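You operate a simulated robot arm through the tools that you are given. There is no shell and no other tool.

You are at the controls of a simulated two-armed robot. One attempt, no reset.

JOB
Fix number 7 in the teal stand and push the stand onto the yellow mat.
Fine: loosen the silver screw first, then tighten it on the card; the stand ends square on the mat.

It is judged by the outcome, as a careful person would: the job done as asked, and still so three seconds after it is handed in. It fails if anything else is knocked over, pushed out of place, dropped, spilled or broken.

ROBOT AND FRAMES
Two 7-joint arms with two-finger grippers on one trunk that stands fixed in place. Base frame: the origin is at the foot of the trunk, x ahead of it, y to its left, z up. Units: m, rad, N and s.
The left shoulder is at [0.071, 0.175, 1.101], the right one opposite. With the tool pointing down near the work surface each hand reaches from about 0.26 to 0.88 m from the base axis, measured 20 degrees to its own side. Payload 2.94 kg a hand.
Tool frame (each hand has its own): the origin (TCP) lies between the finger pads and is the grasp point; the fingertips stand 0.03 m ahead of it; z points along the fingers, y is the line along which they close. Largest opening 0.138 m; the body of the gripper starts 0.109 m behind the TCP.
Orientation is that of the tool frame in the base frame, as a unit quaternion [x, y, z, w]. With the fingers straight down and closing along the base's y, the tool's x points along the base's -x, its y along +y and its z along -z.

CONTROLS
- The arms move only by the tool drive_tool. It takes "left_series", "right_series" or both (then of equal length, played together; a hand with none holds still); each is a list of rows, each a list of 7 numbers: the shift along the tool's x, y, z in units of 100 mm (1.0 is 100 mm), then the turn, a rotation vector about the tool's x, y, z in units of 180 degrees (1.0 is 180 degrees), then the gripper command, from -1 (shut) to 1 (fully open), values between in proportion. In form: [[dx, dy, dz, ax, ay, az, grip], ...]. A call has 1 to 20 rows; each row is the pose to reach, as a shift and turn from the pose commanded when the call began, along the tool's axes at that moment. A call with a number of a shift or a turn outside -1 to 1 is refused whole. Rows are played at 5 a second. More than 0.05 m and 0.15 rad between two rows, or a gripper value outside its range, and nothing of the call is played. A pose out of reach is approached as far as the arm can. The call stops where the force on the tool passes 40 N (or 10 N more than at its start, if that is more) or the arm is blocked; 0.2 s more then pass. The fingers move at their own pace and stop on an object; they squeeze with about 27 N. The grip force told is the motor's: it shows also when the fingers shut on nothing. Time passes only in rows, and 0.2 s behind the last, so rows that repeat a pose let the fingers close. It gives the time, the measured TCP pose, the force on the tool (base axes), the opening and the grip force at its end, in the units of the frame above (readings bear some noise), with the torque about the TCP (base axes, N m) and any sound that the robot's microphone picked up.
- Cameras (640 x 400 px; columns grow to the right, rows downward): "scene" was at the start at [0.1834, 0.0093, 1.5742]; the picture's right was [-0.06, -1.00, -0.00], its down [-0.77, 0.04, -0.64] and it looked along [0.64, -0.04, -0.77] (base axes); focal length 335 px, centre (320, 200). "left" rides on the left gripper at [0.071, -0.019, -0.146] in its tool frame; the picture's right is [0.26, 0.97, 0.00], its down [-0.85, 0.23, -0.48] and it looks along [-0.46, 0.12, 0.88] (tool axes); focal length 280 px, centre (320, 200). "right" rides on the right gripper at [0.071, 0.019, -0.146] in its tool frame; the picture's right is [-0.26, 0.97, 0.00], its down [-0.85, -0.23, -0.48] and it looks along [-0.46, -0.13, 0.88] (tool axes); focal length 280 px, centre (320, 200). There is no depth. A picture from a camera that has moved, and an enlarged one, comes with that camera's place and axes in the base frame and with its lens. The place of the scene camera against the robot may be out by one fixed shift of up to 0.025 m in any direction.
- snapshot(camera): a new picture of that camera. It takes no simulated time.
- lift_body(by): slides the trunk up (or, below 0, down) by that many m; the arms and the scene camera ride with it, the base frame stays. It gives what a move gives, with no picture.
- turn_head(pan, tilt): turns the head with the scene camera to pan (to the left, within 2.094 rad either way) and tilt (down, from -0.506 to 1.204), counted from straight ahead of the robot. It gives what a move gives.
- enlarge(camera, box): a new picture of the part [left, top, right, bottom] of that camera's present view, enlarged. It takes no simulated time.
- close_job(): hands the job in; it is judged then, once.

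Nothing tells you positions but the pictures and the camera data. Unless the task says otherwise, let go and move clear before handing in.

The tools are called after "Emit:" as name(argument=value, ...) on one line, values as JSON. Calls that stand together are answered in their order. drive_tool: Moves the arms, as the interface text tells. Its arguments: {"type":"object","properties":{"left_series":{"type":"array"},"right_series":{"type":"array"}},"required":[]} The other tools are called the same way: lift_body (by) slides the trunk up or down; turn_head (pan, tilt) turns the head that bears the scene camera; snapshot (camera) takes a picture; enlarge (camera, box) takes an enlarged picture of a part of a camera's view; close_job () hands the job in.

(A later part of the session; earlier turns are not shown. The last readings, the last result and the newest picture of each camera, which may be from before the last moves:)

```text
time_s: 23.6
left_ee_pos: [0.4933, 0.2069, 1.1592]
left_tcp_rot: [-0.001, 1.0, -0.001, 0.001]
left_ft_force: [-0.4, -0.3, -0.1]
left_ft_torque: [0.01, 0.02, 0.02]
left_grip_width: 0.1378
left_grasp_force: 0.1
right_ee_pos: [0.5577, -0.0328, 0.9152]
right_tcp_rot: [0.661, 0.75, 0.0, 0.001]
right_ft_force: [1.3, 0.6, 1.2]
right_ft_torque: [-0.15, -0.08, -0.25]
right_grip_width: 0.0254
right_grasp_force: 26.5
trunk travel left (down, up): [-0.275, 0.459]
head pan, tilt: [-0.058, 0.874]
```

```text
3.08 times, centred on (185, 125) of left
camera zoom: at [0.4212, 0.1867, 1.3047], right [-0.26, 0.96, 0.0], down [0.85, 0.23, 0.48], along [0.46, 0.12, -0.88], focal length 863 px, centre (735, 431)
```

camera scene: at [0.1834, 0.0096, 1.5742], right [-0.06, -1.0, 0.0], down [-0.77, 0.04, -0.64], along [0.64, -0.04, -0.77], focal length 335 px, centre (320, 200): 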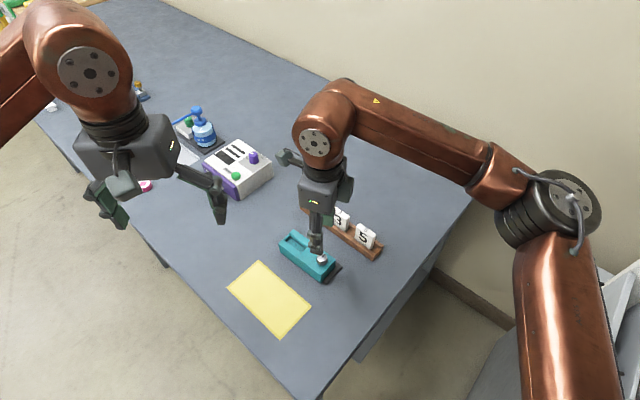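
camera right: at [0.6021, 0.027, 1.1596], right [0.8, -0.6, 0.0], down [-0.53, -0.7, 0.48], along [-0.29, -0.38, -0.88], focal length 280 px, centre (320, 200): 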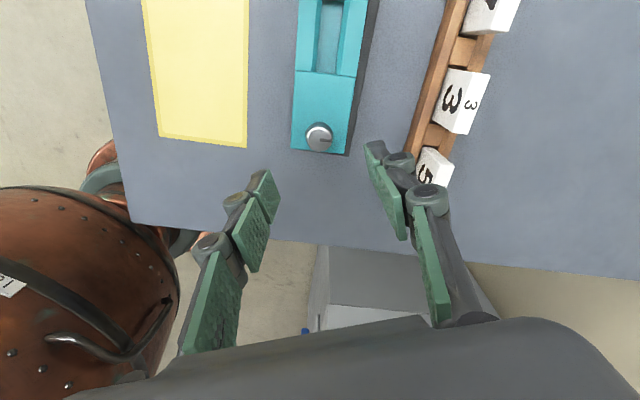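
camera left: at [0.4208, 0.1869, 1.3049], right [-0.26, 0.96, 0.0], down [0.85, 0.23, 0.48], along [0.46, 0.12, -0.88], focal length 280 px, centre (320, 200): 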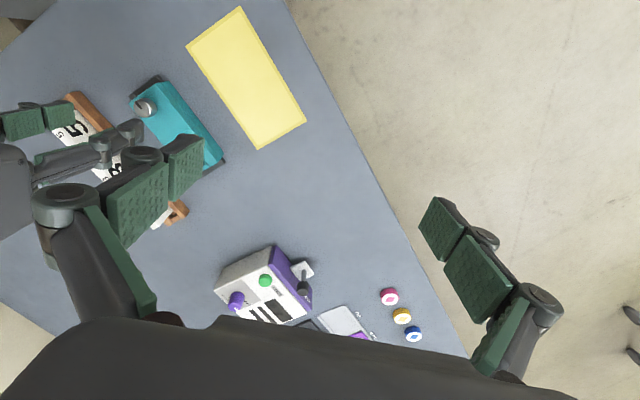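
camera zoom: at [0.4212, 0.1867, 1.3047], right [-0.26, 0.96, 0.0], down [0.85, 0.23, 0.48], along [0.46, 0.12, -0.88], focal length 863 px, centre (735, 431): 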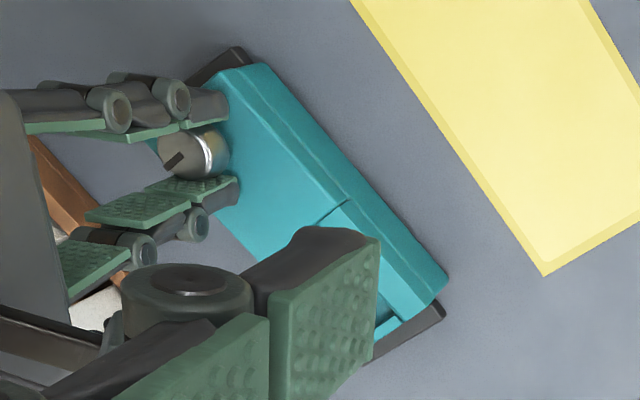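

The knob held still while the fingers slipped with about 0.25 N m, so the screw is at its loosening stop. I'll release and move the right hand away, then measure the stand and card 7.

Emit:
drive_tool(right_series=[[0, 0, 0, 0, 0, 0, -0.3], [0, 0, 0, 0, 0, 0, -0.3], [0, 0, -0.3, 0, 0, 0, -0.1], [0, 0, -0.7, 0, 0, 0, -0.1], [0, 0, -1.0, 0, 0, 0, -0.1]])

Emit:
enlarge(camera="right", box=[270, 0, 450, 170])

Emit:
enlarge(camera="left", box=[120, 60, 250, 190])

Emit:
enlarge(camera="scene", box=[260, 220, 360, 300])

```text
time_s: 24.8
left_ee_pos: [0.4911, 0.207, 1.1591]
left_tcp_rot: [0.0, 1.0, 0.001, -0.001]
left_ft_force: [-1.0, 0.6, -0.3]
left_ft_torque: [0.0, -0.03, 0.0]
left_grip_width: 0.1381
left_grasp_force: 0.1
right_ee_pos: [0.557, -0.0306, 1.0168]
right_tcp_rot: [0.662, 0.75, 0.0, 0.0]
right_ft_force: [-0.3, 0.6, -0.1]
right_ft_torque: [-0.02, -0.02, 0.01]
right_grip_width: 0.062
right_grasp_force: 0.1
trunk travel left (down, up): [-0.275, 0.459]
head pan, tilt: [-0.058, 0.874]
```

```text
2.35 times, centred on (360, 85) of right
camera zoom: at [0.5671, 0.042, 1.1622], right [0.99, -0.14, 0.0], down [-0.12, -0.87, 0.48], along [-0.07, -0.47, -0.88], focal length 660 px, centre (226, 471)
```

zoom: 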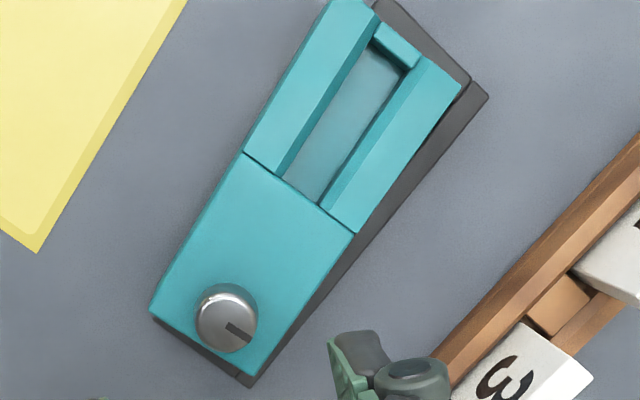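

```text
3.08 times, centred on (185, 125) of left
camera zoom: at [0.4206, 0.1869, 1.305], right [-0.26, 0.96, 0.0], down [0.85, 0.23, 0.48], along [0.46, 0.12, -0.88], focal length 863 px, centre (735, 431)
```

zoom: 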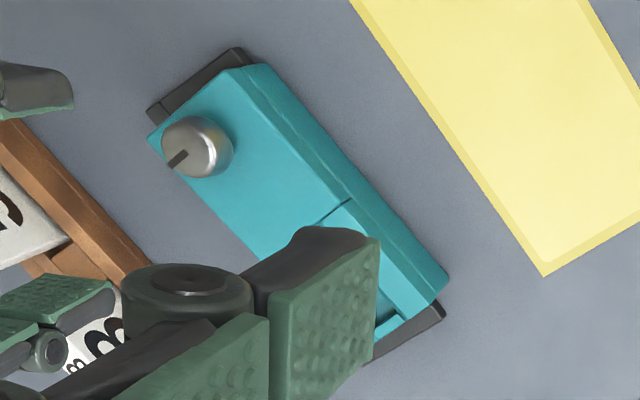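

```text
5.00 times, centred on (310, 260) of scene
camera zoom: at [0.1829, 0.0099, 1.5743], right [-0.06, -1.0, 0.0], down [-0.77, 0.04, -0.64], along [0.64, -0.04, -0.77], focal length 1677 px, centre (370, -100)
```

zoom: 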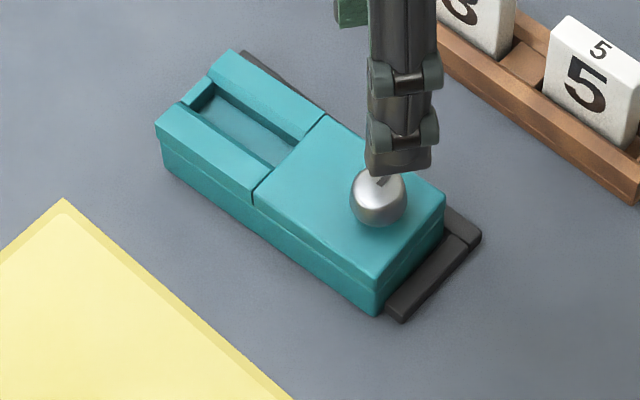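

The black piece turns out to be a low three-sided nest on the table; the stand has swung about 4° out of it, slot centre near (0.611, 0.032). I'll pull the right hand away and bring the left hand, turned 46°, over to look at card 7.

Emit:
drive_tool(right_series=[[0, 0, -0.4, 0, 0, 0, 0], [0.0, 0, -0.8, 0, 0, 0, 0], [-0.3, 0, -1.0, 0, 0, 0, 0], [-0.7, 0, -1.0, 0, 0, 0, 0], [-1.0, 0, -1.0, 0, 0, 0, 0]])

Emit:
drive_tool(right_series=[[-0.4, 0, 0, 0, 0, -0.045, 0], [-0.8, 0, 0, 0, 0, -0.09, 0], [-1.0, -0.2, 0, 0, 0, -0.135, 0], [-1.0, -0.4, 0, 0, 0, -0.18, 0], [-1.0, -0.6, 0, 0, 0, -0.225, 0], [-1.0, -0.6, 0, 0, 0, -0.27, 0]], left_series=[[0, 0, 0, 0, 0, -0.045, 0], [0, 0, 0, 0, 0, -0.09, 0], [0, 0, 0, 0, 0, -0.135, 0], [0, 0, 0, 0, 0, -0.18, 0], [0, 0, 0, 0, 0, -0.225, 0], [0, 0, 0, 0, 0, -0.255, 0]])

Emit:
snapshot(camera="scene")

Emit:
snapshot(camera="left")

```text
time_s: 26.0
left_ee_pos: [0.492, 0.204, 1.1585]
left_tcp_rot: [0.0, 1.0, 0.0, 0.0]
left_ft_force: [-0.6, -0.8, 0.3]
left_ft_torque: [0.0, 0.0, 0.0]
left_grip_width: 0.1382
left_grasp_force: 0.0
right_ee_pos: [0.5702, -0.1343, 1.1159]
right_tcp_rot: [0.661, 0.75, 0.001, 0.0]
right_ft_force: [0.1, -0.5, 0.5]
right_ft_torque: [0.0, -0.01, 0.02]
right_grip_width: 0.069
right_grasp_force: 0.1
trunk travel left (down, up): [-0.275, 0.459]
head pan, tilt: [-0.058, 0.874]
```

```text
time_s: 27.4
left_ee_pos: [0.491, 0.2041, 1.1573]
left_tcp_rot: [-0.391, 0.92, 0.0, 0.0]
left_ft_force: [0.1, 0.3, 0.9]
left_ft_torque: [0.0, 0.01, 0.04]
left_grip_width: 0.0688
left_grasp_force: 0.0
right_ee_pos: [0.5218, -0.2376, 1.1153]
right_tcp_rot: [0.294, 0.956, 0.0, -0.001]
right_ft_force: [-0.3, 0.6, -0.3]
right_ft_torque: [-0.02, 0.04, -0.01]
right_grip_width: 0.069
right_grasp_force: 0.2
trunk travel left (down, up): [-0.275, 0.459]
head pan, tilt: [-0.058, 0.874]
```

```text
taken
camera scene: at [0.1839, 0.0099, 1.5741], right [-0.06, -1.0, 0.0], down [-0.77, 0.04, -0.64], along [0.64, -0.04, -0.77], focal length 335 px, centre (320, 200)
```

scene: 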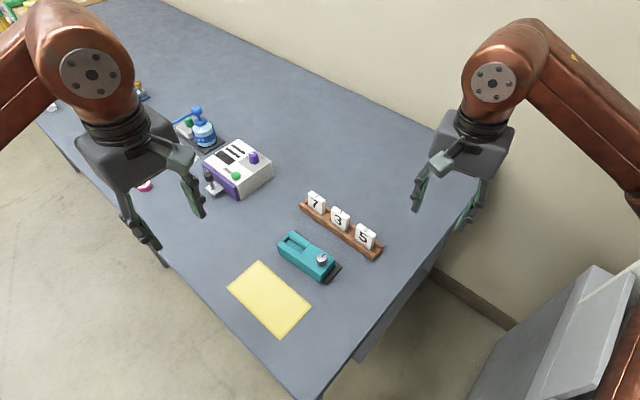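

```text
taken
camera left: at [0.4567, 0.1404, 1.3035], right [-0.88, 0.48, 0.0], down [0.42, 0.77, 0.48], along [0.23, 0.42, -0.88], focal length 280 px, centre (320, 200)
```

left: 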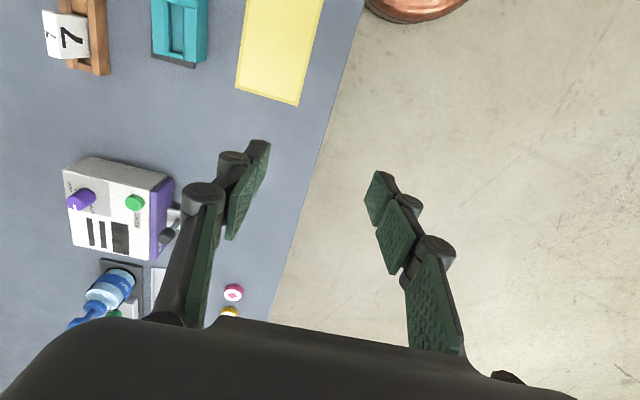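

Both hands are clear. I'll move the left hand across, high, to a viewpoint just short of card 7, and draw the right hand further back.

Emit:
drive_tool(left_series=[[0.1, -0.4, 0, 0, 0, 0, 0], [0.2, -0.8, 0, 0, 0, 0, 0], [0.3, -1.0, 0, 0, 0, 0, 0], [0.3, -1.0, 0, 0, 0, 0, 0]], right_series=[[-0.15, -0.4, 0, 0, 0, 0, 0], [-0.3, -0.8, -0.2, 0, 0, 0, 0], [-0.4, -1.0, -0.4, 0, 0, 0, 0], [-0.4, -1.0, -0.4, 0, 0, 0, 0]])

Emit:
drive_tool(left_series=[[0.1, -0.4, 0, 0, 0, 0, 0], [0.2, -0.8, 0, 0, 0, 0, 0], [0.3, -1.0, 0, 0, 0, 0, 0], [0.3, -1.0, 0, 0, 0, 0, 0]])

Emit:
drive_tool(left_series=[[0.1, -0.4, 0.1, 0, 0, 0, 0], [0.2, -0.8, 0.3, 0, 0, 0, 0], [0.27, -1.0, 0.6, 0, 0, 0, 0], [0.27, -1.0, 0.6, 0, 0, 0, 0]])

Emit:
drive_tool(left_series=[[0, -0.2, 0.2, 0, 0, 0, 0], [0, -0.4, 0.45, 0, 0, 0, 0], [0, -0.4, 0.45, 0, 0, 0, 0]])

Emit:
snapshot(camera="left")

Emit:
snapshot(camera="scene")

```text
time_s: 28.4
left_ee_pos: [0.5415, 0.1131, 1.1578]
left_tcp_rot: [-0.391, 0.921, 0.0, 0.0]
left_ft_force: [-1.2, -0.6, 0.8]
left_ft_torque: [-0.02, 0.02, 0.03]
left_grip_width: 0.0689
left_grasp_force: 0.0
right_ee_pos: [0.5011, -0.3428, 1.155]
right_tcp_rot: [0.294, 0.956, 0.0, -0.001]
right_ft_force: [0.1, -0.1, -0.9]
right_ft_torque: [-0.01, -0.03, 0.01]
right_grip_width: 0.0688
right_grasp_force: 0.1
trunk travel left (down, up): [-0.275, 0.459]
head pan, tilt: [-0.058, 0.874]
```

```text
time_s: 29.4
left_ee_pos: [0.5931, 0.0227, 1.1579]
left_tcp_rot: [-0.392, 0.92, 0.0, 0.0]
left_ft_force: [-0.3, 0.1, 0.3]
left_ft_torque: [-0.02, 0.02, -0.03]
left_grip_width: 0.0687
left_grasp_force: 0.1
right_ee_pos: [0.5016, -0.3438, 1.1559]
right_tcp_rot: [0.294, 0.956, 0.0, -0.001]
right_ft_force: [-0.5, -0.5, 0.4]
right_ft_torque: [-0.03, 0.03, -0.06]
right_grip_width: 0.0694
right_grasp_force: 0.0
trunk travel left (down, up): [-0.275, 0.459]
head pan, tilt: [-0.058, 0.874]
```

```text
time_s: 30.4
left_ee_pos: [0.6463, -0.069, 1.0993]
left_tcp_rot: [-0.391, 0.92, 0.0, 0.0]
left_ft_force: [0.3, -0.7, 0.0]
left_ft_torque: [-0.02, -0.03, -0.03]
left_grip_width: 0.0691
left_grasp_force: 0.1
right_ee_pos: [0.5007, -0.3423, 1.1562]
right_tcp_rot: [0.294, 0.956, 0.002, 0.0]
right_ft_force: [-0.4, 0.4, 0.8]
right_ft_torque: [0.01, -0.04, -0.02]
right_grip_width: 0.0691
right_grasp_force: 0.0
trunk travel left (down, up): [-0.275, 0.459]
head pan, tilt: [-0.058, 0.874]
```

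```text
time_s: 31.2
left_ee_pos: [0.6747, -0.0944, 1.0541]
left_tcp_rot: [-0.391, 0.921, 0.0, 0.0]
left_ft_force: [-0.2, 0.3, 0.3]
left_ft_torque: [-0.07, 0.04, 0.01]
left_grip_width: 0.0691
left_grasp_force: 0.1
right_ee_pos: [0.5012, -0.3419, 1.1561]
right_tcp_rot: [0.294, 0.956, -0.001, -0.001]
right_ft_force: [-0.4, 0.8, 0.4]
right_ft_torque: [-0.05, 0.01, 0.02]
right_grip_width: 0.0692
right_grasp_force: 0.0
trunk travel left (down, up): [-0.275, 0.459]
head pan, tilt: [-0.058, 0.874]
```

```text
taken
camera left: at [0.6397, -0.1601, 1.1994], right [-0.88, 0.48, 0.0], down [0.42, 0.77, 0.48], along [0.23, 0.42, -0.88], focal length 280 px, centre (320, 200)
```

left: 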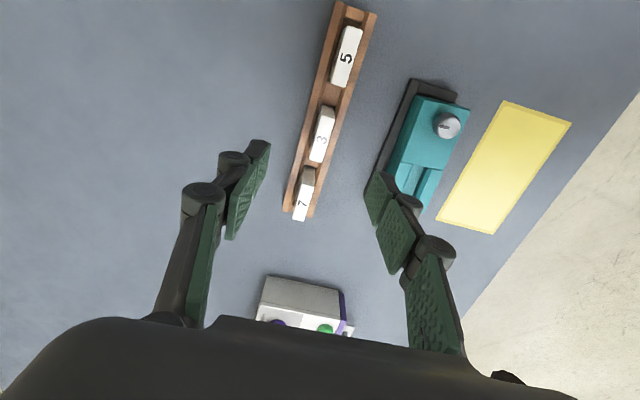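

```text
taken
camera scene: at [0.1831, 0.0093, 1.5743], right [-0.06, -1.0, 0.0], down [-0.77, 0.04, -0.64], along [0.64, -0.04, -0.77], focal length 335 px, centre (320, 200)
```

scene: 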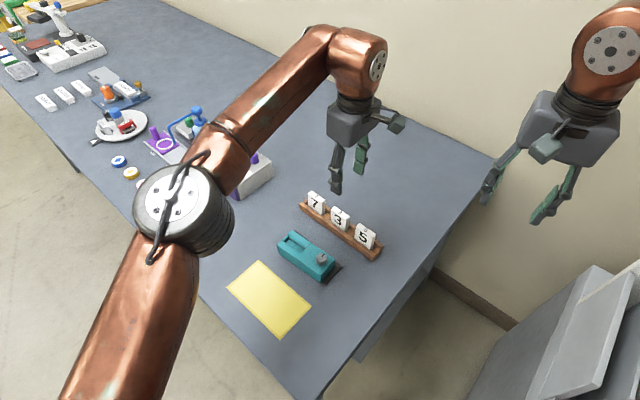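

Emit:
enlarge(camera="left", box=[250, 140, 370, 240])

Emit:
enlarge(camera="left", box=[350, 60, 500, 220])

Emit:
enlarge(camera="scene", box=[280, 180, 400, 270])

Emit:
enlarge(camera="scene", box=[265, 220, 350, 290])

```text
4.00 times, centred on (310, 190) of left
camera zoom: at [0.6397, -0.1601, 1.1994], right [-0.88, 0.48, 0.0], down [0.42, 0.77, 0.48], along [0.23, 0.42, -0.88], focal length 1122 px, centre (360, 240)
```

zoom: 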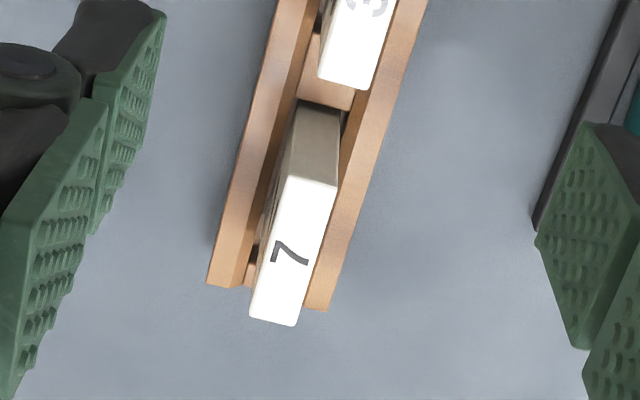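

```text
2.50 times, centred on (425, 140) of left
camera zoom: at [0.6397, -0.1601, 1.1994], right [-0.88, 0.48, 0.0], down [0.42, 0.77, 0.48], along [0.23, 0.42, -0.88], focal length 701 px, centre (58, 350)
```

zoom: 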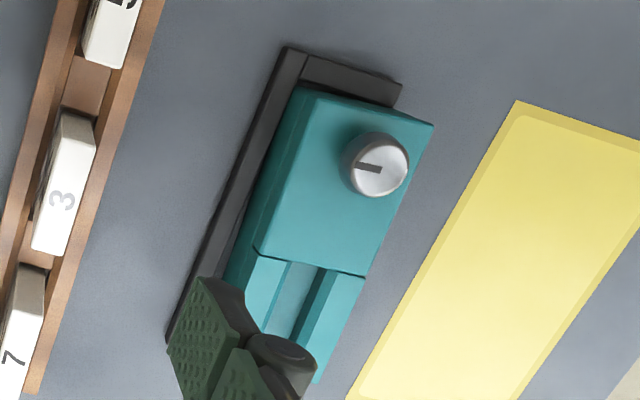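

```text
4.44 times, centred on (340, 225) of scene
camera zoom: at [0.1831, 0.0093, 1.5743], right [-0.06, -1.0, 0.0], down [-0.77, 0.04, -0.64], along [0.64, -0.04, -0.77], focal length 1490 px, centre (231, 89)
```

zoom: 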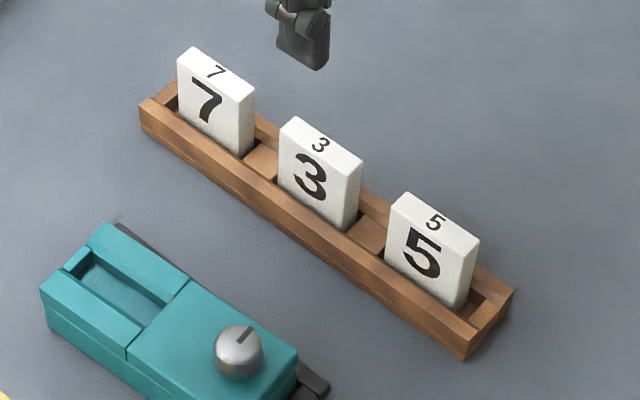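

```text
5.71 times, centred on (308, 255) of scene
camera zoom: at [0.1831, 0.0093, 1.5743], right [-0.06, -1.0, 0.0], down [-0.77, 0.04, -0.64], along [0.64, -0.04, -0.77], focal length 1916 px, centre (391, -114)
```

zoom: 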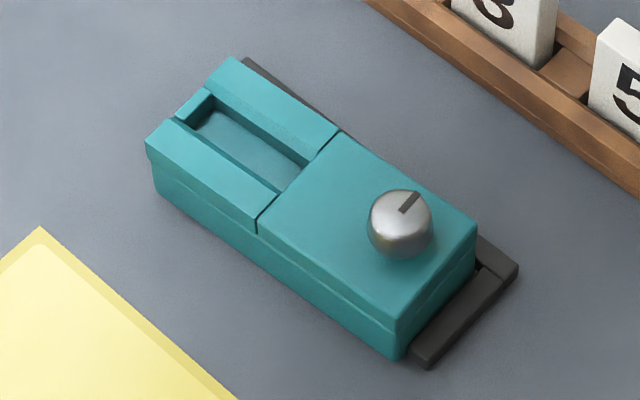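

Card 7 measures about 49 × 14.5 mm, its top at (0.737, -0.027, 0.906), lying at about 45°; the slot is roughly 55 × 18.5 mm, so it fits. I'll move the left hand directly above the card.

Emit:
drive_tool(left_series=[[-0.4, 0.01, 0.0, 0, 0, 0, -0.275], [-0.8, 0.02, 0.1, 0, 0, 0.004, -0.275], [-0.914, 0.023, 0.4, 0, 0, 0.004, -0.275], [-0.914, 0.023, 0.75, 0, 0, 0.004, -0.275], [-0.914, 0.023, 0.9, 0, 0, 0.004, -0.275], [-0.914, 0.023, 0.9, 0, 0, 0.004, -0.275]])

Emit:
snapshot(camera="left")

Emit:
enlarge(camera="left", box=[240, 90, 400, 210])

Emit:
enlarge(camera="scene", box=[260, 130, 420, 270])

```text
time_s: 32.6
left_ee_pos: [0.7383, -0.0269, 0.9638]
left_tcp_rot: [-0.385, 0.923, -0.001, 0.0]
left_ft_force: [-0.7, 0.2, 0.3]
left_ft_torque: [0.03, 0.01, 0.0]
left_grip_width: 0.05
left_grasp_force: 0.1
right_ee_pos: [0.5009, -0.3435, 1.1552]
right_tcp_rot: [0.294, 0.956, 0.001, -0.001]
right_ft_force: [0.4, -0.9, -0.1]
right_ft_torque: [0.0, 0.0, -0.02]
right_grip_width: 0.0693
right_grasp_force: 0.1
trunk travel left (down, up): [-0.275, 0.459]
head pan, tilt: [-0.058, 0.874]
```

```text
taken
camera left: at [0.7019, -0.0908, 1.1096], right [-0.87, 0.49, 0.0], down [0.43, 0.77, 0.48], along [0.23, 0.41, -0.88], focal length 280 px, centre (320, 200)
```

left: 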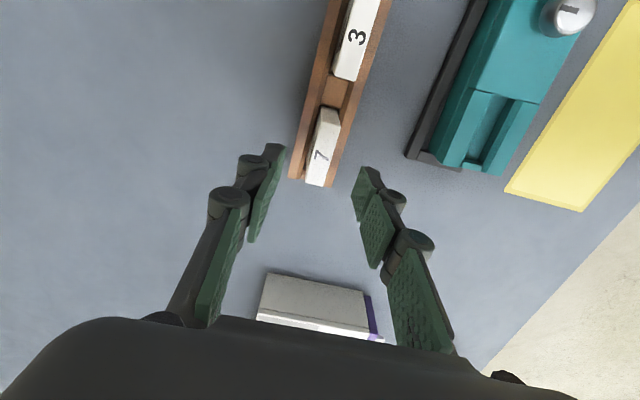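

```text
3.33 times, centred on (320, 150) of left
camera zoom: at [0.7019, -0.0908, 1.1096], right [-0.87, 0.49, 0.0], down [0.43, 0.77, 0.48], along [0.23, 0.41, -0.88], focal length 935 px, centre (320, 367)
```

zoom: 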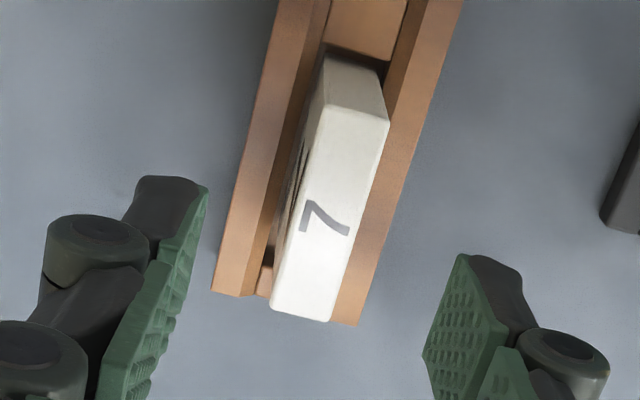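

```text
2.86 times, centred on (340, 200) of scene
camera zoom: at [0.1835, 0.0087, 1.5743], right [-0.06, -1.0, 0.0], down [-0.77, 0.04, -0.64], along [0.64, -0.04, -0.77], focal length 958 px, centre (263, 200)
```

zoom: 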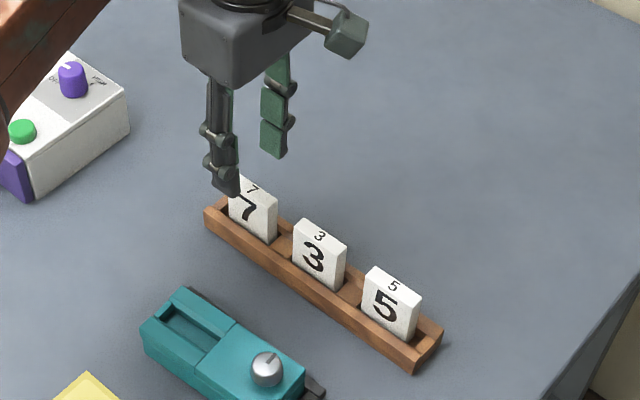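

The hand is within about 3 mm of centre over card 7. I'll correct, descend so the fingertips cover the top 24 mm, and close.

Emit:
drive_tool(left_series=[[0.03, 0.007, 0.2, 0, 0, 0, -0.275], [0.03, 0.007, 0.4, 0, 0, 0, -0.275], [0.03, 0.007, 0.52, 0, 0, 0, -0.275], [0.03, 0.007, 0.52, 0, 0, 0, -0.275]])

Emit:
enlarge(camera="left", box=[240, 90, 400, 210])

Emit:
drive_tool(left_series=[[0, 0, 0, 0, 0, 0, -1], [0, 0, 0, 0, 0, 0, -1], [0, 0, 0, 0, 0, 0, -1], [0, 0, 0, 0, 0, 0, -1]])

Emit:
enlarge(camera="left", box=[240, 90, 400, 210])

Emit:
enlarge(camera="scene", box=[280, 160, 400, 260])

```text
time_s: 33.6
left_ee_pos: [0.734, -0.0298, 0.9115]
left_tcp_rot: [-0.384, 0.923, 0.0, 0.0]
left_ft_force: [-0.9, -0.5, -0.2]
left_ft_torque: [0.0, 0.0, -0.01]
left_grip_width: 0.0498
left_grasp_force: 0.0
right_ee_pos: [0.5008, -0.3435, 1.1555]
right_tcp_rot: [0.294, 0.956, 0.0, 0.0]
right_ft_force: [-0.1, 0.1, -0.2]
right_ft_torque: [-0.01, 0.02, 0.02]
right_grip_width: 0.069
right_grasp_force: 0.0
trunk travel left (down, up): [-0.275, 0.459]
head pan, tilt: [-0.058, 0.874]
```

```text
3.33 times, centred on (320, 150) of left
camera zoom: at [0.6982, -0.0934, 1.0573], right [-0.87, 0.49, 0.0], down [0.43, 0.77, 0.48], along [0.24, 0.41, -0.88], focal length 935 px, centre (320, 367)
```

zoom: 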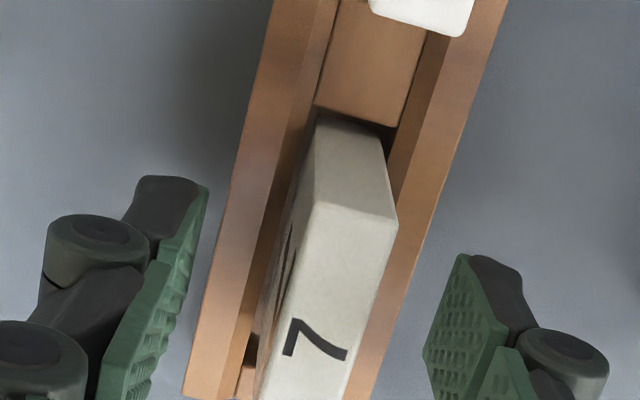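

```text
time_s: 34.6
left_ee_pos: [0.7344, -0.0302, 0.9108]
left_tcp_rot: [-0.385, 0.923, 0.0, 0.0]
left_ft_force: [0.2, 0.1, -0.9]
left_ft_torque: [0.01, 0.0, 0.01]
left_grip_width: 0.0141
left_grasp_force: 26.9
right_ee_pos: [0.5013, -0.3433, 1.1562]
right_tcp_rot: [0.294, 0.956, 0.0, -0.001]
right_ft_force: [-0.2, -0.2, 0.3]
right_ft_torque: [0.0, 0.02, 0.02]
right_grip_width: 0.0691
right_grasp_force: 0.0
trunk travel left (down, up): [-0.275, 0.459]
head pan, tilt: [-0.058, 0.874]
```

```text
3.33 times, centred on (320, 150) of left
camera zoom: at [0.6984, -0.0932, 1.0572], right [-0.87, 0.49, 0.0], down [0.43, 0.76, 0.48], along [0.23, 0.41, -0.88], focal length 935 px, centre (320, 367)
```

zoom: 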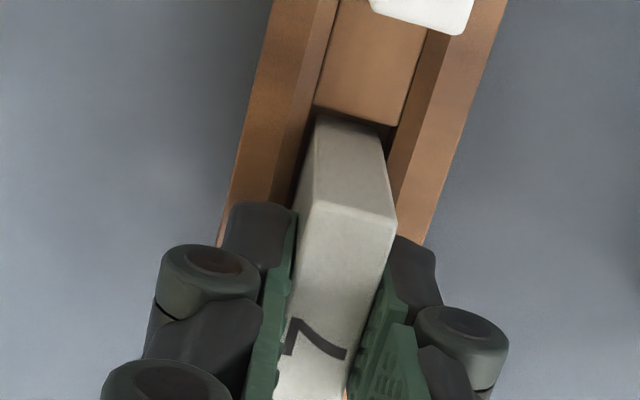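

```text
4.00 times, centred on (340, 210) of scene
camera zoom: at [0.1837, 0.0087, 1.5742], right [-0.06, -1.0, 0.0], down [-0.77, 0.04, -0.64], along [0.64, -0.04, -0.77], focal length 1341 px, centre (240, 160)
```

zoom: 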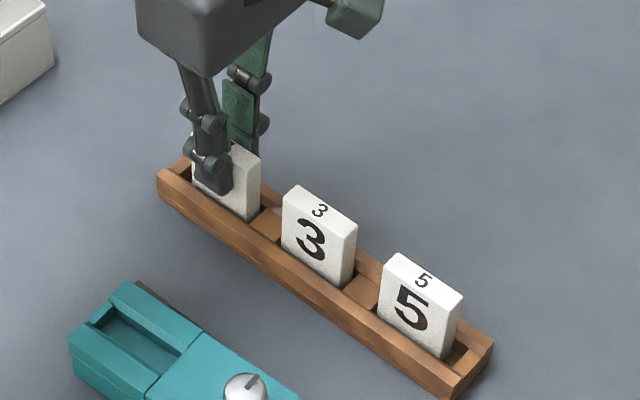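

Card 7 is held, 14 mm thick between the pads. I'll lift it straight up out of the rack.

Emit:
drive_tool(left_series=[[0, 0, -0.1, 0, 0, 0, -1], [0, 0, -0.3, 0, 0, 0, -1], [0, 0, -0.6, 0, 0, 0, -1], [0, 0, -0.9, 0, 0, 0, -1], [0, 0, -1.0, 0, 0, 0, -1]])

Emit:
snapshot(camera="scene")

Emit:
snapshot(camera="left")

Emit:
enlarge(camera="scene", box=[260, 130, 420, 270])

```text
time_s: 35.8
left_ee_pos: [0.734, -0.0304, 1.0113]
left_tcp_rot: [-0.384, 0.924, 0.001, 0.0]
left_ft_force: [-0.1, 1.1, 0.0]
left_ft_torque: [0.05, 0.01, 0.0]
left_grip_width: 0.014
left_grasp_force: 27.0
right_ee_pos: [0.5022, -0.3429, 1.1556]
right_tcp_rot: [0.294, 0.956, 0.001, 0.0]
right_ft_force: [-0.9, 0.4, 0.0]
right_ft_torque: [0.0, 0.01, 0.01]
right_grip_width: 0.0691
right_grasp_force: 0.1
trunk travel left (down, up): [-0.275, 0.459]
head pan, tilt: [-0.058, 0.874]
```

```text
taken
camera scene: at [0.1838, 0.0086, 1.5742], right [-0.06, -1.0, 0.0], down [-0.77, 0.04, -0.64], along [0.64, -0.04, -0.77], focal length 335 px, centre (320, 200)
```

scene: 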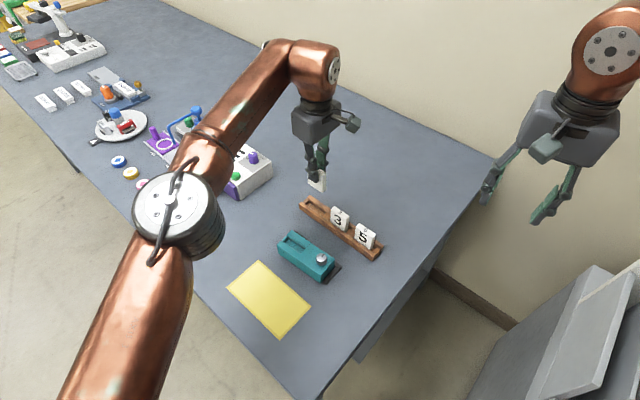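

```text
taken
camera left: at [0.6982, -0.0951, 1.1573], right [-0.87, 0.49, 0.0], down [0.43, 0.76, 0.48], along [0.23, 0.41, -0.88], focal length 280 px, centre (320, 200)
```

left: 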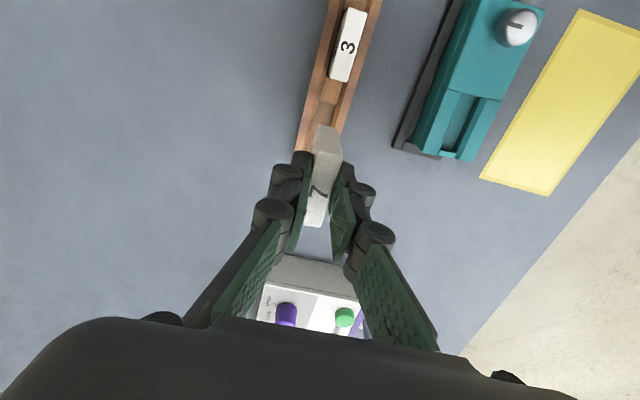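

```text
2.86 times, centred on (340, 200) of scene
camera zoom: at [0.1838, 0.0086, 1.5742], right [-0.06, -1.0, 0.0], down [-0.77, 0.04, -0.64], along [0.64, -0.04, -0.77], focal length 958 px, centre (263, 200)
```

zoom: 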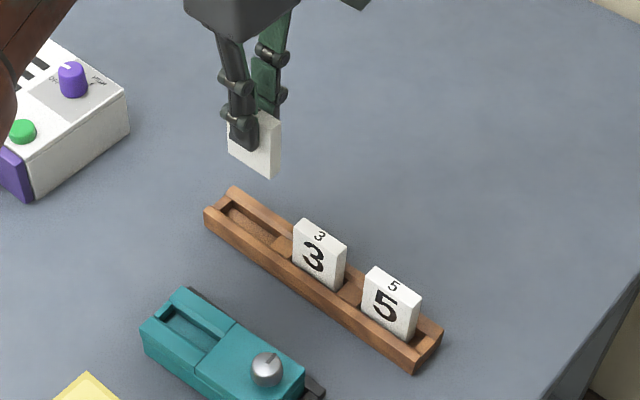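

Card 7 is clear of the rack and the others stand undisturbed. I'll zoom on the slot from this view to fix its position.

Emit:
enlarge(camera="left", box=[380, 0, 560, 180])

Emit:
enlarge(camera="left", box=[400, 70, 520, 170])

Emit:
enlarge(camera="right", box=[330, 0, 640, 200])

```text
2.22 times, centred on (470, 90) of left
camera zoom: at [0.6982, -0.0951, 1.1573], right [-0.87, 0.49, 0.0], down [0.43, 0.76, 0.48], along [0.23, 0.41, -0.88], focal length 623 px, centre (-13, 444)
```

zoom: 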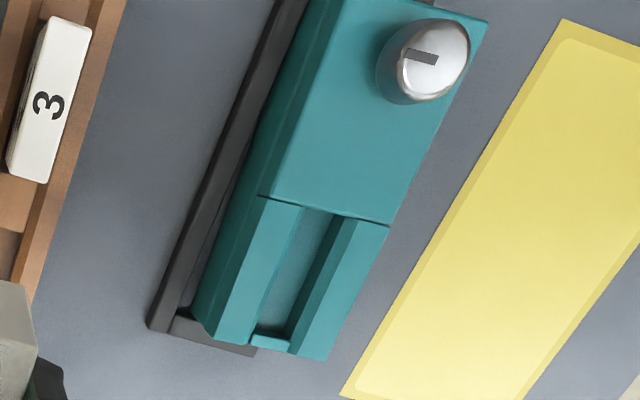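

```text
4.00 times, centred on (460, 120) of left
camera zoom: at [0.6982, -0.0951, 1.1573], right [-0.87, 0.49, 0.0], down [0.43, 0.76, 0.48], along [0.23, 0.41, -0.88], focal length 1122 px, centre (-240, 520)
```

zoom: 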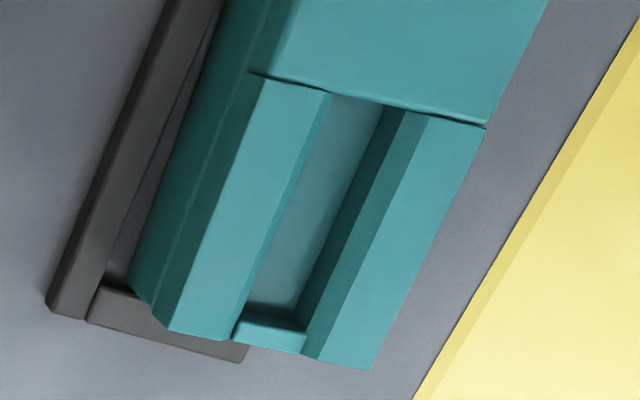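

```text
2.00 times, centred on (485, 100) of right
camera zoom: at [0.4539, -0.288, 1.3011], right [0.76, 0.65, 0.0], down [0.57, -0.67, 0.47], along [0.31, -0.36, -0.88], focal length 561 px, centre (-10, 400)
```

zoom: 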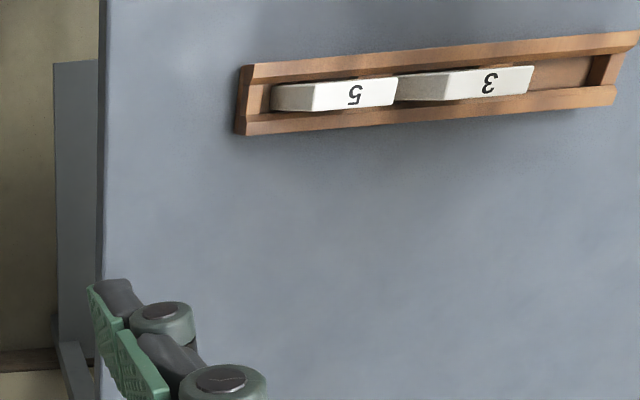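

The slot shows clearly with chamfered walls: centre about (0.610, 0.031), axis about 49.5°. I'll carry the card there at height, turning to match.

Emit:
drive_tool(left_series=[[0.15, 0.4, 0, 0, 0, -0.008, -1], [0.3, 0.8, 0, 0, 0, -0.016, -1], [0.38, 1.0, 0, 0, 0, -0.024, -1], [0.38, 1.0, 0, 0, 0, -0.024, -1]])

Emit:
snapshot(camera="left")

```text
time_s: 36.8
left_ee_pos: [0.6377, 0.0131, 1.0095]
left_tcp_rot: [-0.419, 0.908, 0.0, 0.001]
left_ft_force: [-0.3, -1.2, -0.9]
left_ft_torque: [-0.02, 0.0, 0.02]
left_grip_width: 0.0139
left_grasp_force: 26.7
right_ee_pos: [0.5013, -0.3452, 1.1564]
right_tcp_rot: [0.293, 0.956, 0.001, -0.001]
right_ft_force: [-1.3, -0.5, -0.7]
right_ft_torque: [0.01, 0.01, -0.02]
right_grip_width: 0.0689
right_grasp_force: 0.1
trunk travel left (down, up): [-0.275, 0.459]
head pan, tilt: [-0.058, 0.874]
```

```text
taken
camera left: at [0.6069, -0.054, 1.1561], right [-0.9, 0.43, 0.0], down [0.37, 0.8, 0.48], along [0.2, 0.43, -0.88], focal length 280 px, centre (320, 200)
```

left: 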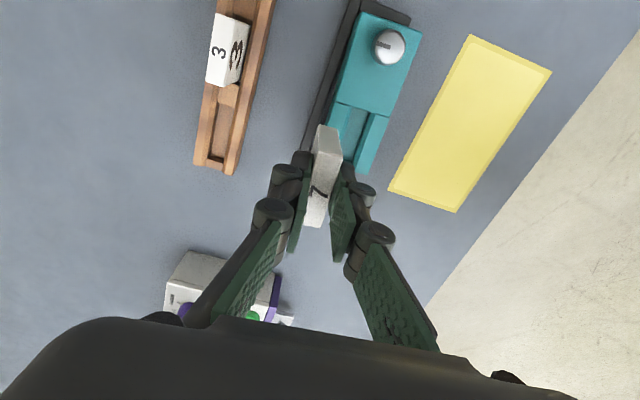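

Emit:
enlarge(camera="left", box=[300, 70, 420, 180])

```text
3.64 times, centred on (360, 125) of left
camera zoom: at [0.6069, -0.054, 1.1561], right [-0.9, 0.43, 0.0], down [0.37, 0.8, 0.48], along [0.2, 0.43, -0.88], focal length 1020 px, centre (174, 473)
```

zoom: 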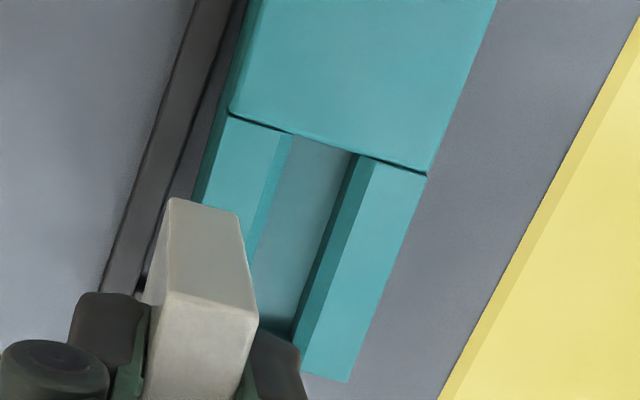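

The slot reading is repeatable: centre (0.610, 0.031), axis 49.4°, with the card about 3 mm ahead of the grasp point. I'll shift over it and lower to just above the slot mouth to check alignment.

Emit:
drive_tool(left_series=[[0.07, 0.325, 0, 0, 0, 0, -1], [0.07, 0.325, 0.2, 0, 0, 0, -1], [0.07, 0.325, 0.4, 0, 0, 0, -1], [0.07, 0.325, 0.5, 0, 0, 0, -1], [0.07, 0.325, 0.5, 0, 0, 0, -1]])

Emit:
snapshot(camera="left")

Emit:
enlarge(camera="scene", box=[260, 190, 360, 290])

Emit:
snapshot(camera="scene")

```text
time_s: 38.0
left_ee_pos: [0.6076, 0.0302, 0.9589]
left_tcp_rot: [-0.419, 0.908, 0.0, 0.0]
left_ft_force: [-0.3, 0.0, 0.0]
left_ft_torque: [0.03, 0.02, 0.0]
left_grip_width: 0.0141
left_grasp_force: 27.6
right_ee_pos: [0.5002, -0.3438, 1.1554]
right_tcp_rot: [0.294, 0.956, 0.001, -0.001]
right_ft_force: [-0.1, 0.6, -0.2]
right_ft_torque: [-0.03, 0.0, -0.01]
right_grip_width: 0.0691
right_grasp_force: 0.0
trunk travel left (down, up): [-0.275, 0.459]
head pan, tilt: [-0.058, 0.874]
```

```text
taken
camera left: at [0.5765, -0.0362, 1.1053], right [-0.9, 0.43, 0.0], down [0.38, 0.8, 0.48], along [0.2, 0.43, -0.88], focal length 280 px, centre (320, 200)
```

left: 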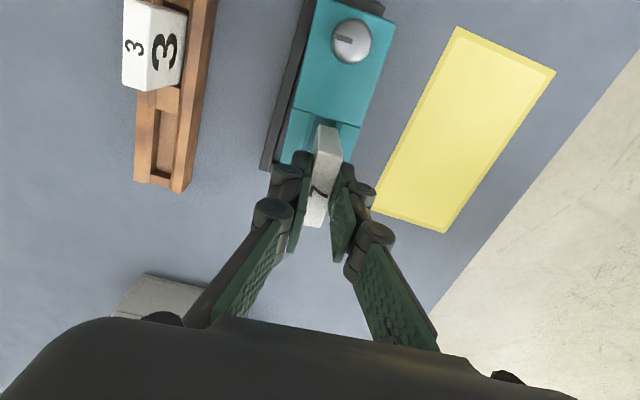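

```text
4.00 times, centred on (310, 240) of scene
camera zoom: at [0.1834, 0.0089, 1.5742], right [-0.06, -1.0, 0.0], down [-0.77, 0.04, -0.64], along [0.64, -0.04, -0.77], focal length 1341 px, centre (360, 40)
```

zoom: 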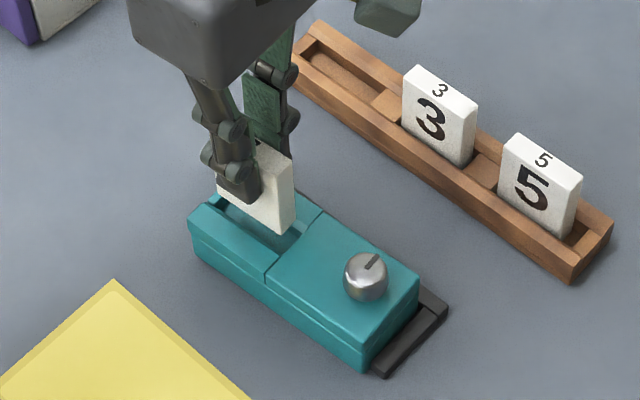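

```text
taken
camera scene: at [0.1834, 0.0089, 1.5742], right [-0.06, -1.0, 0.0], down [-0.77, 0.04, -0.64], along [0.64, -0.04, -0.77], focal length 335 px, centre (320, 200)
```

scene: 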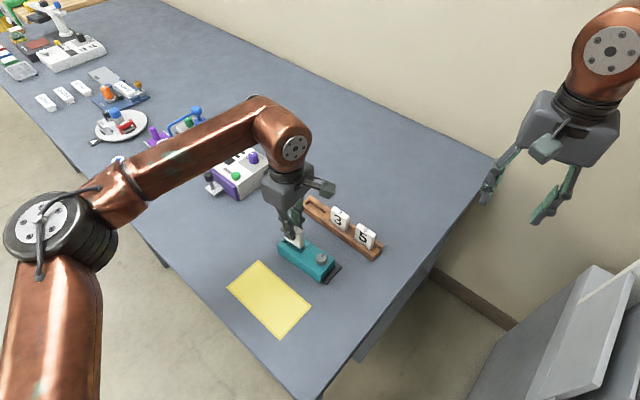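

Emit:
enlarge(camera="left", box=[260, 60, 400, 190])

Emit:
enlarge(camera="scene", box=[290, 215, 350, 265])

```text
3.08 times, centred on (330, 125) of left
camera zoom: at [0.5765, -0.0362, 1.1053], right [-0.9, 0.43, 0.0], down [0.38, 0.8, 0.48], along [0.2, 0.43, -0.88], focal length 863 px, centre (289, 431)
```

zoom: 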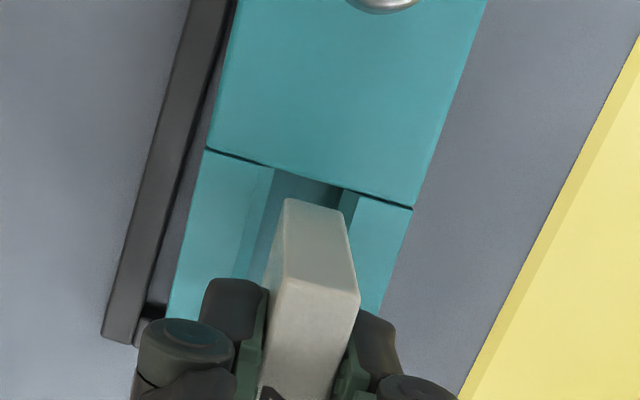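

```text
8.00 times, centred on (320, 240) of scene
camera zoom: at [0.1834, 0.0089, 1.5742], right [-0.06, -1.0, 0.0], down [-0.77, 0.04, -0.64], along [0.64, -0.04, -0.77], focal length 2683 px, centre (320, -120)
```

zoom: 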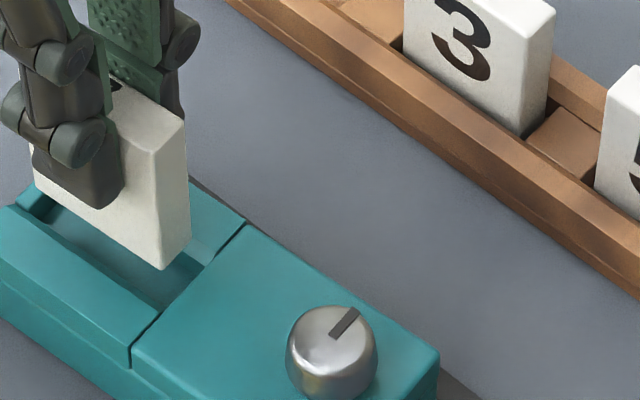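

The card hangs about 9 mm above the slot and roughly 1.5 mm too far toward the mat side. I'll correct that and lower in small steps, watching the force.

Emit:
drive_tool(left_series=[[0, -0.015, 0.0, 0, 0, 0, -1], [0, -0.015, 0.05, 0, 0, 0, -1], [0, -0.015, 0.1, 0, 0, 0, -1], [0, -0.015, 0.14, 0, 0, 0, -1], [0, -0.015, 0.14, 0, 0, 0, -1]])

Emit:
enlarge(camera="left", box=[260, 60, 400, 190])

Emit:
enlarge(camera="scene", box=[275, 215, 345, 275])

```text
time_s: 39.2
left_ee_pos: [0.6085, 0.0297, 0.9472]
left_tcp_rot: [-0.419, 0.908, 0.0, 0.0]
left_ft_force: [0.2, 0.0, 0.4]
left_ft_torque: [-0.01, -0.03, 0.0]
left_grip_width: 0.0144
left_grasp_force: 27.3
right_ee_pos: [0.5001, -0.3437, 1.1553]
right_tcp_rot: [0.294, 0.956, 0.0, -0.001]
right_ft_force: [-0.9, 0.3, 0.5]
right_ft_torque: [-0.01, -0.02, -0.01]
right_grip_width: 0.0693
right_grasp_force: 0.1
trunk travel left (down, up): [-0.275, 0.459]
head pan, tilt: [-0.058, 0.874]
```

```text
3.08 times, centred on (330, 125) of left
camera zoom: at [0.5775, -0.0374, 1.0924], right [-0.9, 0.43, 0.0], down [0.38, 0.8, 0.48], along [0.2, 0.43, -0.88], focal length 863 px, centre (289, 431)
```

zoom: 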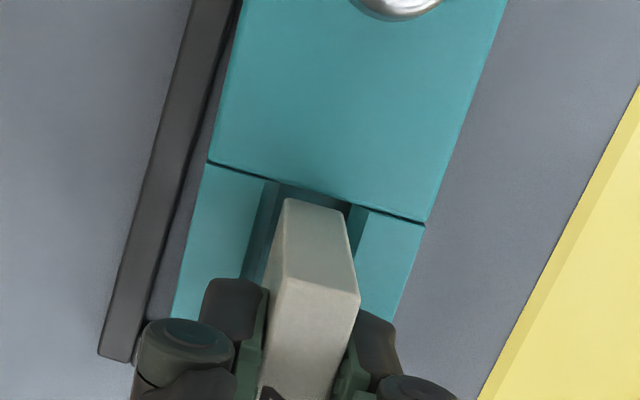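

```text
6.67 times, centred on (310, 245) of scene
camera zoom: at [0.1835, 0.009, 1.5742], right [-0.06, -1.0, 0.0], down [-0.77, 0.04, -0.64], along [0.64, -0.04, -0.77], focal length 2236 px, centre (387, -100)
```

zoom: 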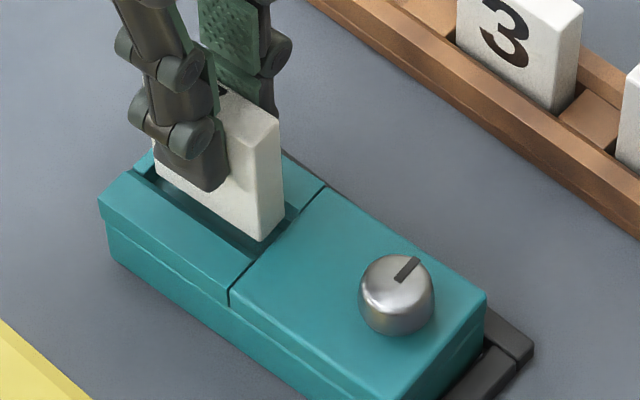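

The card's lower edge is at the slot mouth with no contact, very slightly toward the mat side. I'll nudge 0.8 mm and continue down.

Emit:
drive_tool(left_series=[[0, -0.008, 0.0, 0, 0, 0, -1], [0, -0.008, 0.03, 0, 0, 0, -1], [0, -0.008, 0.06, 0, 0, 0, -1], [0, -0.008, 0.08, 0, 0, 0, -1]])

Emit:
drive_tool(left_series=[[0, 0, 0.02, 0, 0, 0, -1], [0, 0, 0.04, 0, 0, 0, -1]])

Emit:
enlarge(camera="scene", box=[275, 215, 345, 275])

Emit:
enlarge(camera="left", box=[260, 60, 400, 190])

```text
time_s: 40.2
left_ee_pos: [0.6099, 0.028, 0.9385]
left_tcp_rot: [-0.42, 0.908, 0.0, 0.001]
left_ft_force: [-1.0, -1.0, -0.6]
left_ft_torque: [0.0, -0.01, 0.02]
left_grip_width: 0.0141
left_grasp_force: 27.2
right_ee_pos: [0.5013, -0.343, 1.1563]
right_tcp_rot: [0.294, 0.956, 0.0, 0.0]
right_ft_force: [0.3, -0.1, -0.1]
right_ft_torque: [-0.01, -0.01, 0.0]
right_grip_width: 0.069
right_grasp_force: 0.1
trunk travel left (down, up): [-0.275, 0.459]
head pan, tilt: [-0.058, 0.874]
```

```text
time_s: 40.8
left_ee_pos: [0.6088, 0.0283, 0.9341]
left_tcp_rot: [-0.419, 0.908, 0.0, 0.0]
left_ft_force: [0.8, -0.7, -0.3]
left_ft_torque: [0.01, -0.01, 0.05]
left_grip_width: 0.0141
left_grasp_force: 27.1
right_ee_pos: [0.5012, -0.3425, 1.156]
right_tcp_rot: [0.295, 0.956, 0.0, -0.001]
right_ft_force: [0.7, -0.1, -1.1]
right_ft_torque: [0.03, 0.01, 0.0]
right_grip_width: 0.0691
right_grasp_force: 0.1
trunk travel left (down, up): [-0.275, 0.459]
head pan, tilt: [-0.058, 0.874]
```

```text
6.67 times, centred on (310, 245) of scene
camera zoom: at [0.1836, 0.009, 1.5742], right [-0.06, -1.0, 0.0], down [-0.77, 0.04, -0.64], along [0.64, -0.04, -0.77], focal length 2236 px, centre (387, -100)
```

zoom: 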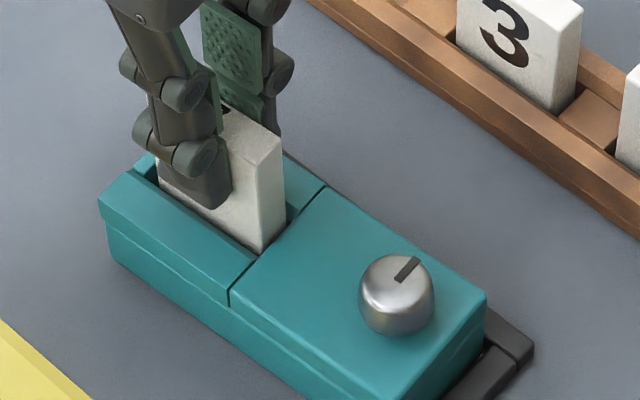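

```text
3.08 times, centred on (330, 125) of left
camera zoom: at [0.578, -0.0378, 1.0804], right [-0.9, 0.43, 0.0], down [0.37, 0.8, 0.48], along [0.2, 0.43, -0.88], focal length 863 px, centre (289, 431)
```

zoom: 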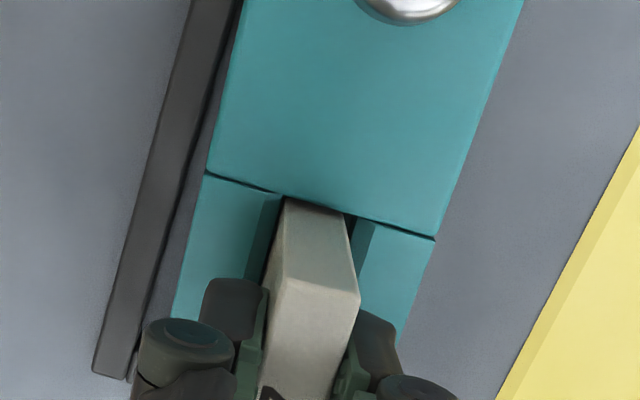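

The card is about 1.5 cm into the slot with no contact yet. I'll keep lowering in 2 mm rows until it seats.

Emit:
drive_tool(left_series=[[0, 0, 0.02, 0, 0, 0, -1], [0, 0, 0.04, 0, 0, 0, -1]])

Emit:
drive_tool(left_series=[[0, 0, 0.02, 0, 0, 0, -1], [0, 0, 0.04, 0, 0, 0, -1]])

```text
time_s: 41.4
left_ee_pos: [0.6095, 0.029, 0.9313]
left_tcp_rot: [-0.42, 0.908, 0.0, 0.0]
left_ft_force: [0.5, 0.1, 1.1]
left_ft_torque: [0.02, 0.0, 0.03]
left_grip_width: 0.0141
left_grasp_force: 26.5
right_ee_pos: [0.5009, -0.3436, 1.1554]
right_tcp_rot: [0.294, 0.956, 0.0, -0.001]
right_ft_force: [0.8, -1.2, 0.1]
right_ft_torque: [-0.01, 0.01, -0.01]
right_grip_width: 0.0691
right_grasp_force: 0.0
trunk travel left (down, up): [-0.275, 0.459]
head pan, tilt: [-0.058, 0.874]
```

```text
time_s: 42.0
left_ee_pos: [0.6101, 0.0286, 0.9305]
left_tcp_rot: [-0.419, 0.908, -0.002, 0.003]
left_ft_force: [2.4, 2.1, 25.3]
left_ft_torque: [0.14, -0.13, 0.03]
left_grip_width: 0.0136
left_grasp_force: 26.5
right_ee_pos: [0.5003, -0.3427, 1.1556]
right_tcp_rot: [0.294, 0.956, 0.0, 0.001]
right_ft_force: [-0.4, -0.6, 0.3]
right_ft_torque: [-0.01, 0.02, -0.02]
right_grip_width: 0.0691
right_grasp_force: 0.0
trunk travel left (down, up): [-0.275, 0.459]
head pan, tilt: [-0.058, 0.874]
```

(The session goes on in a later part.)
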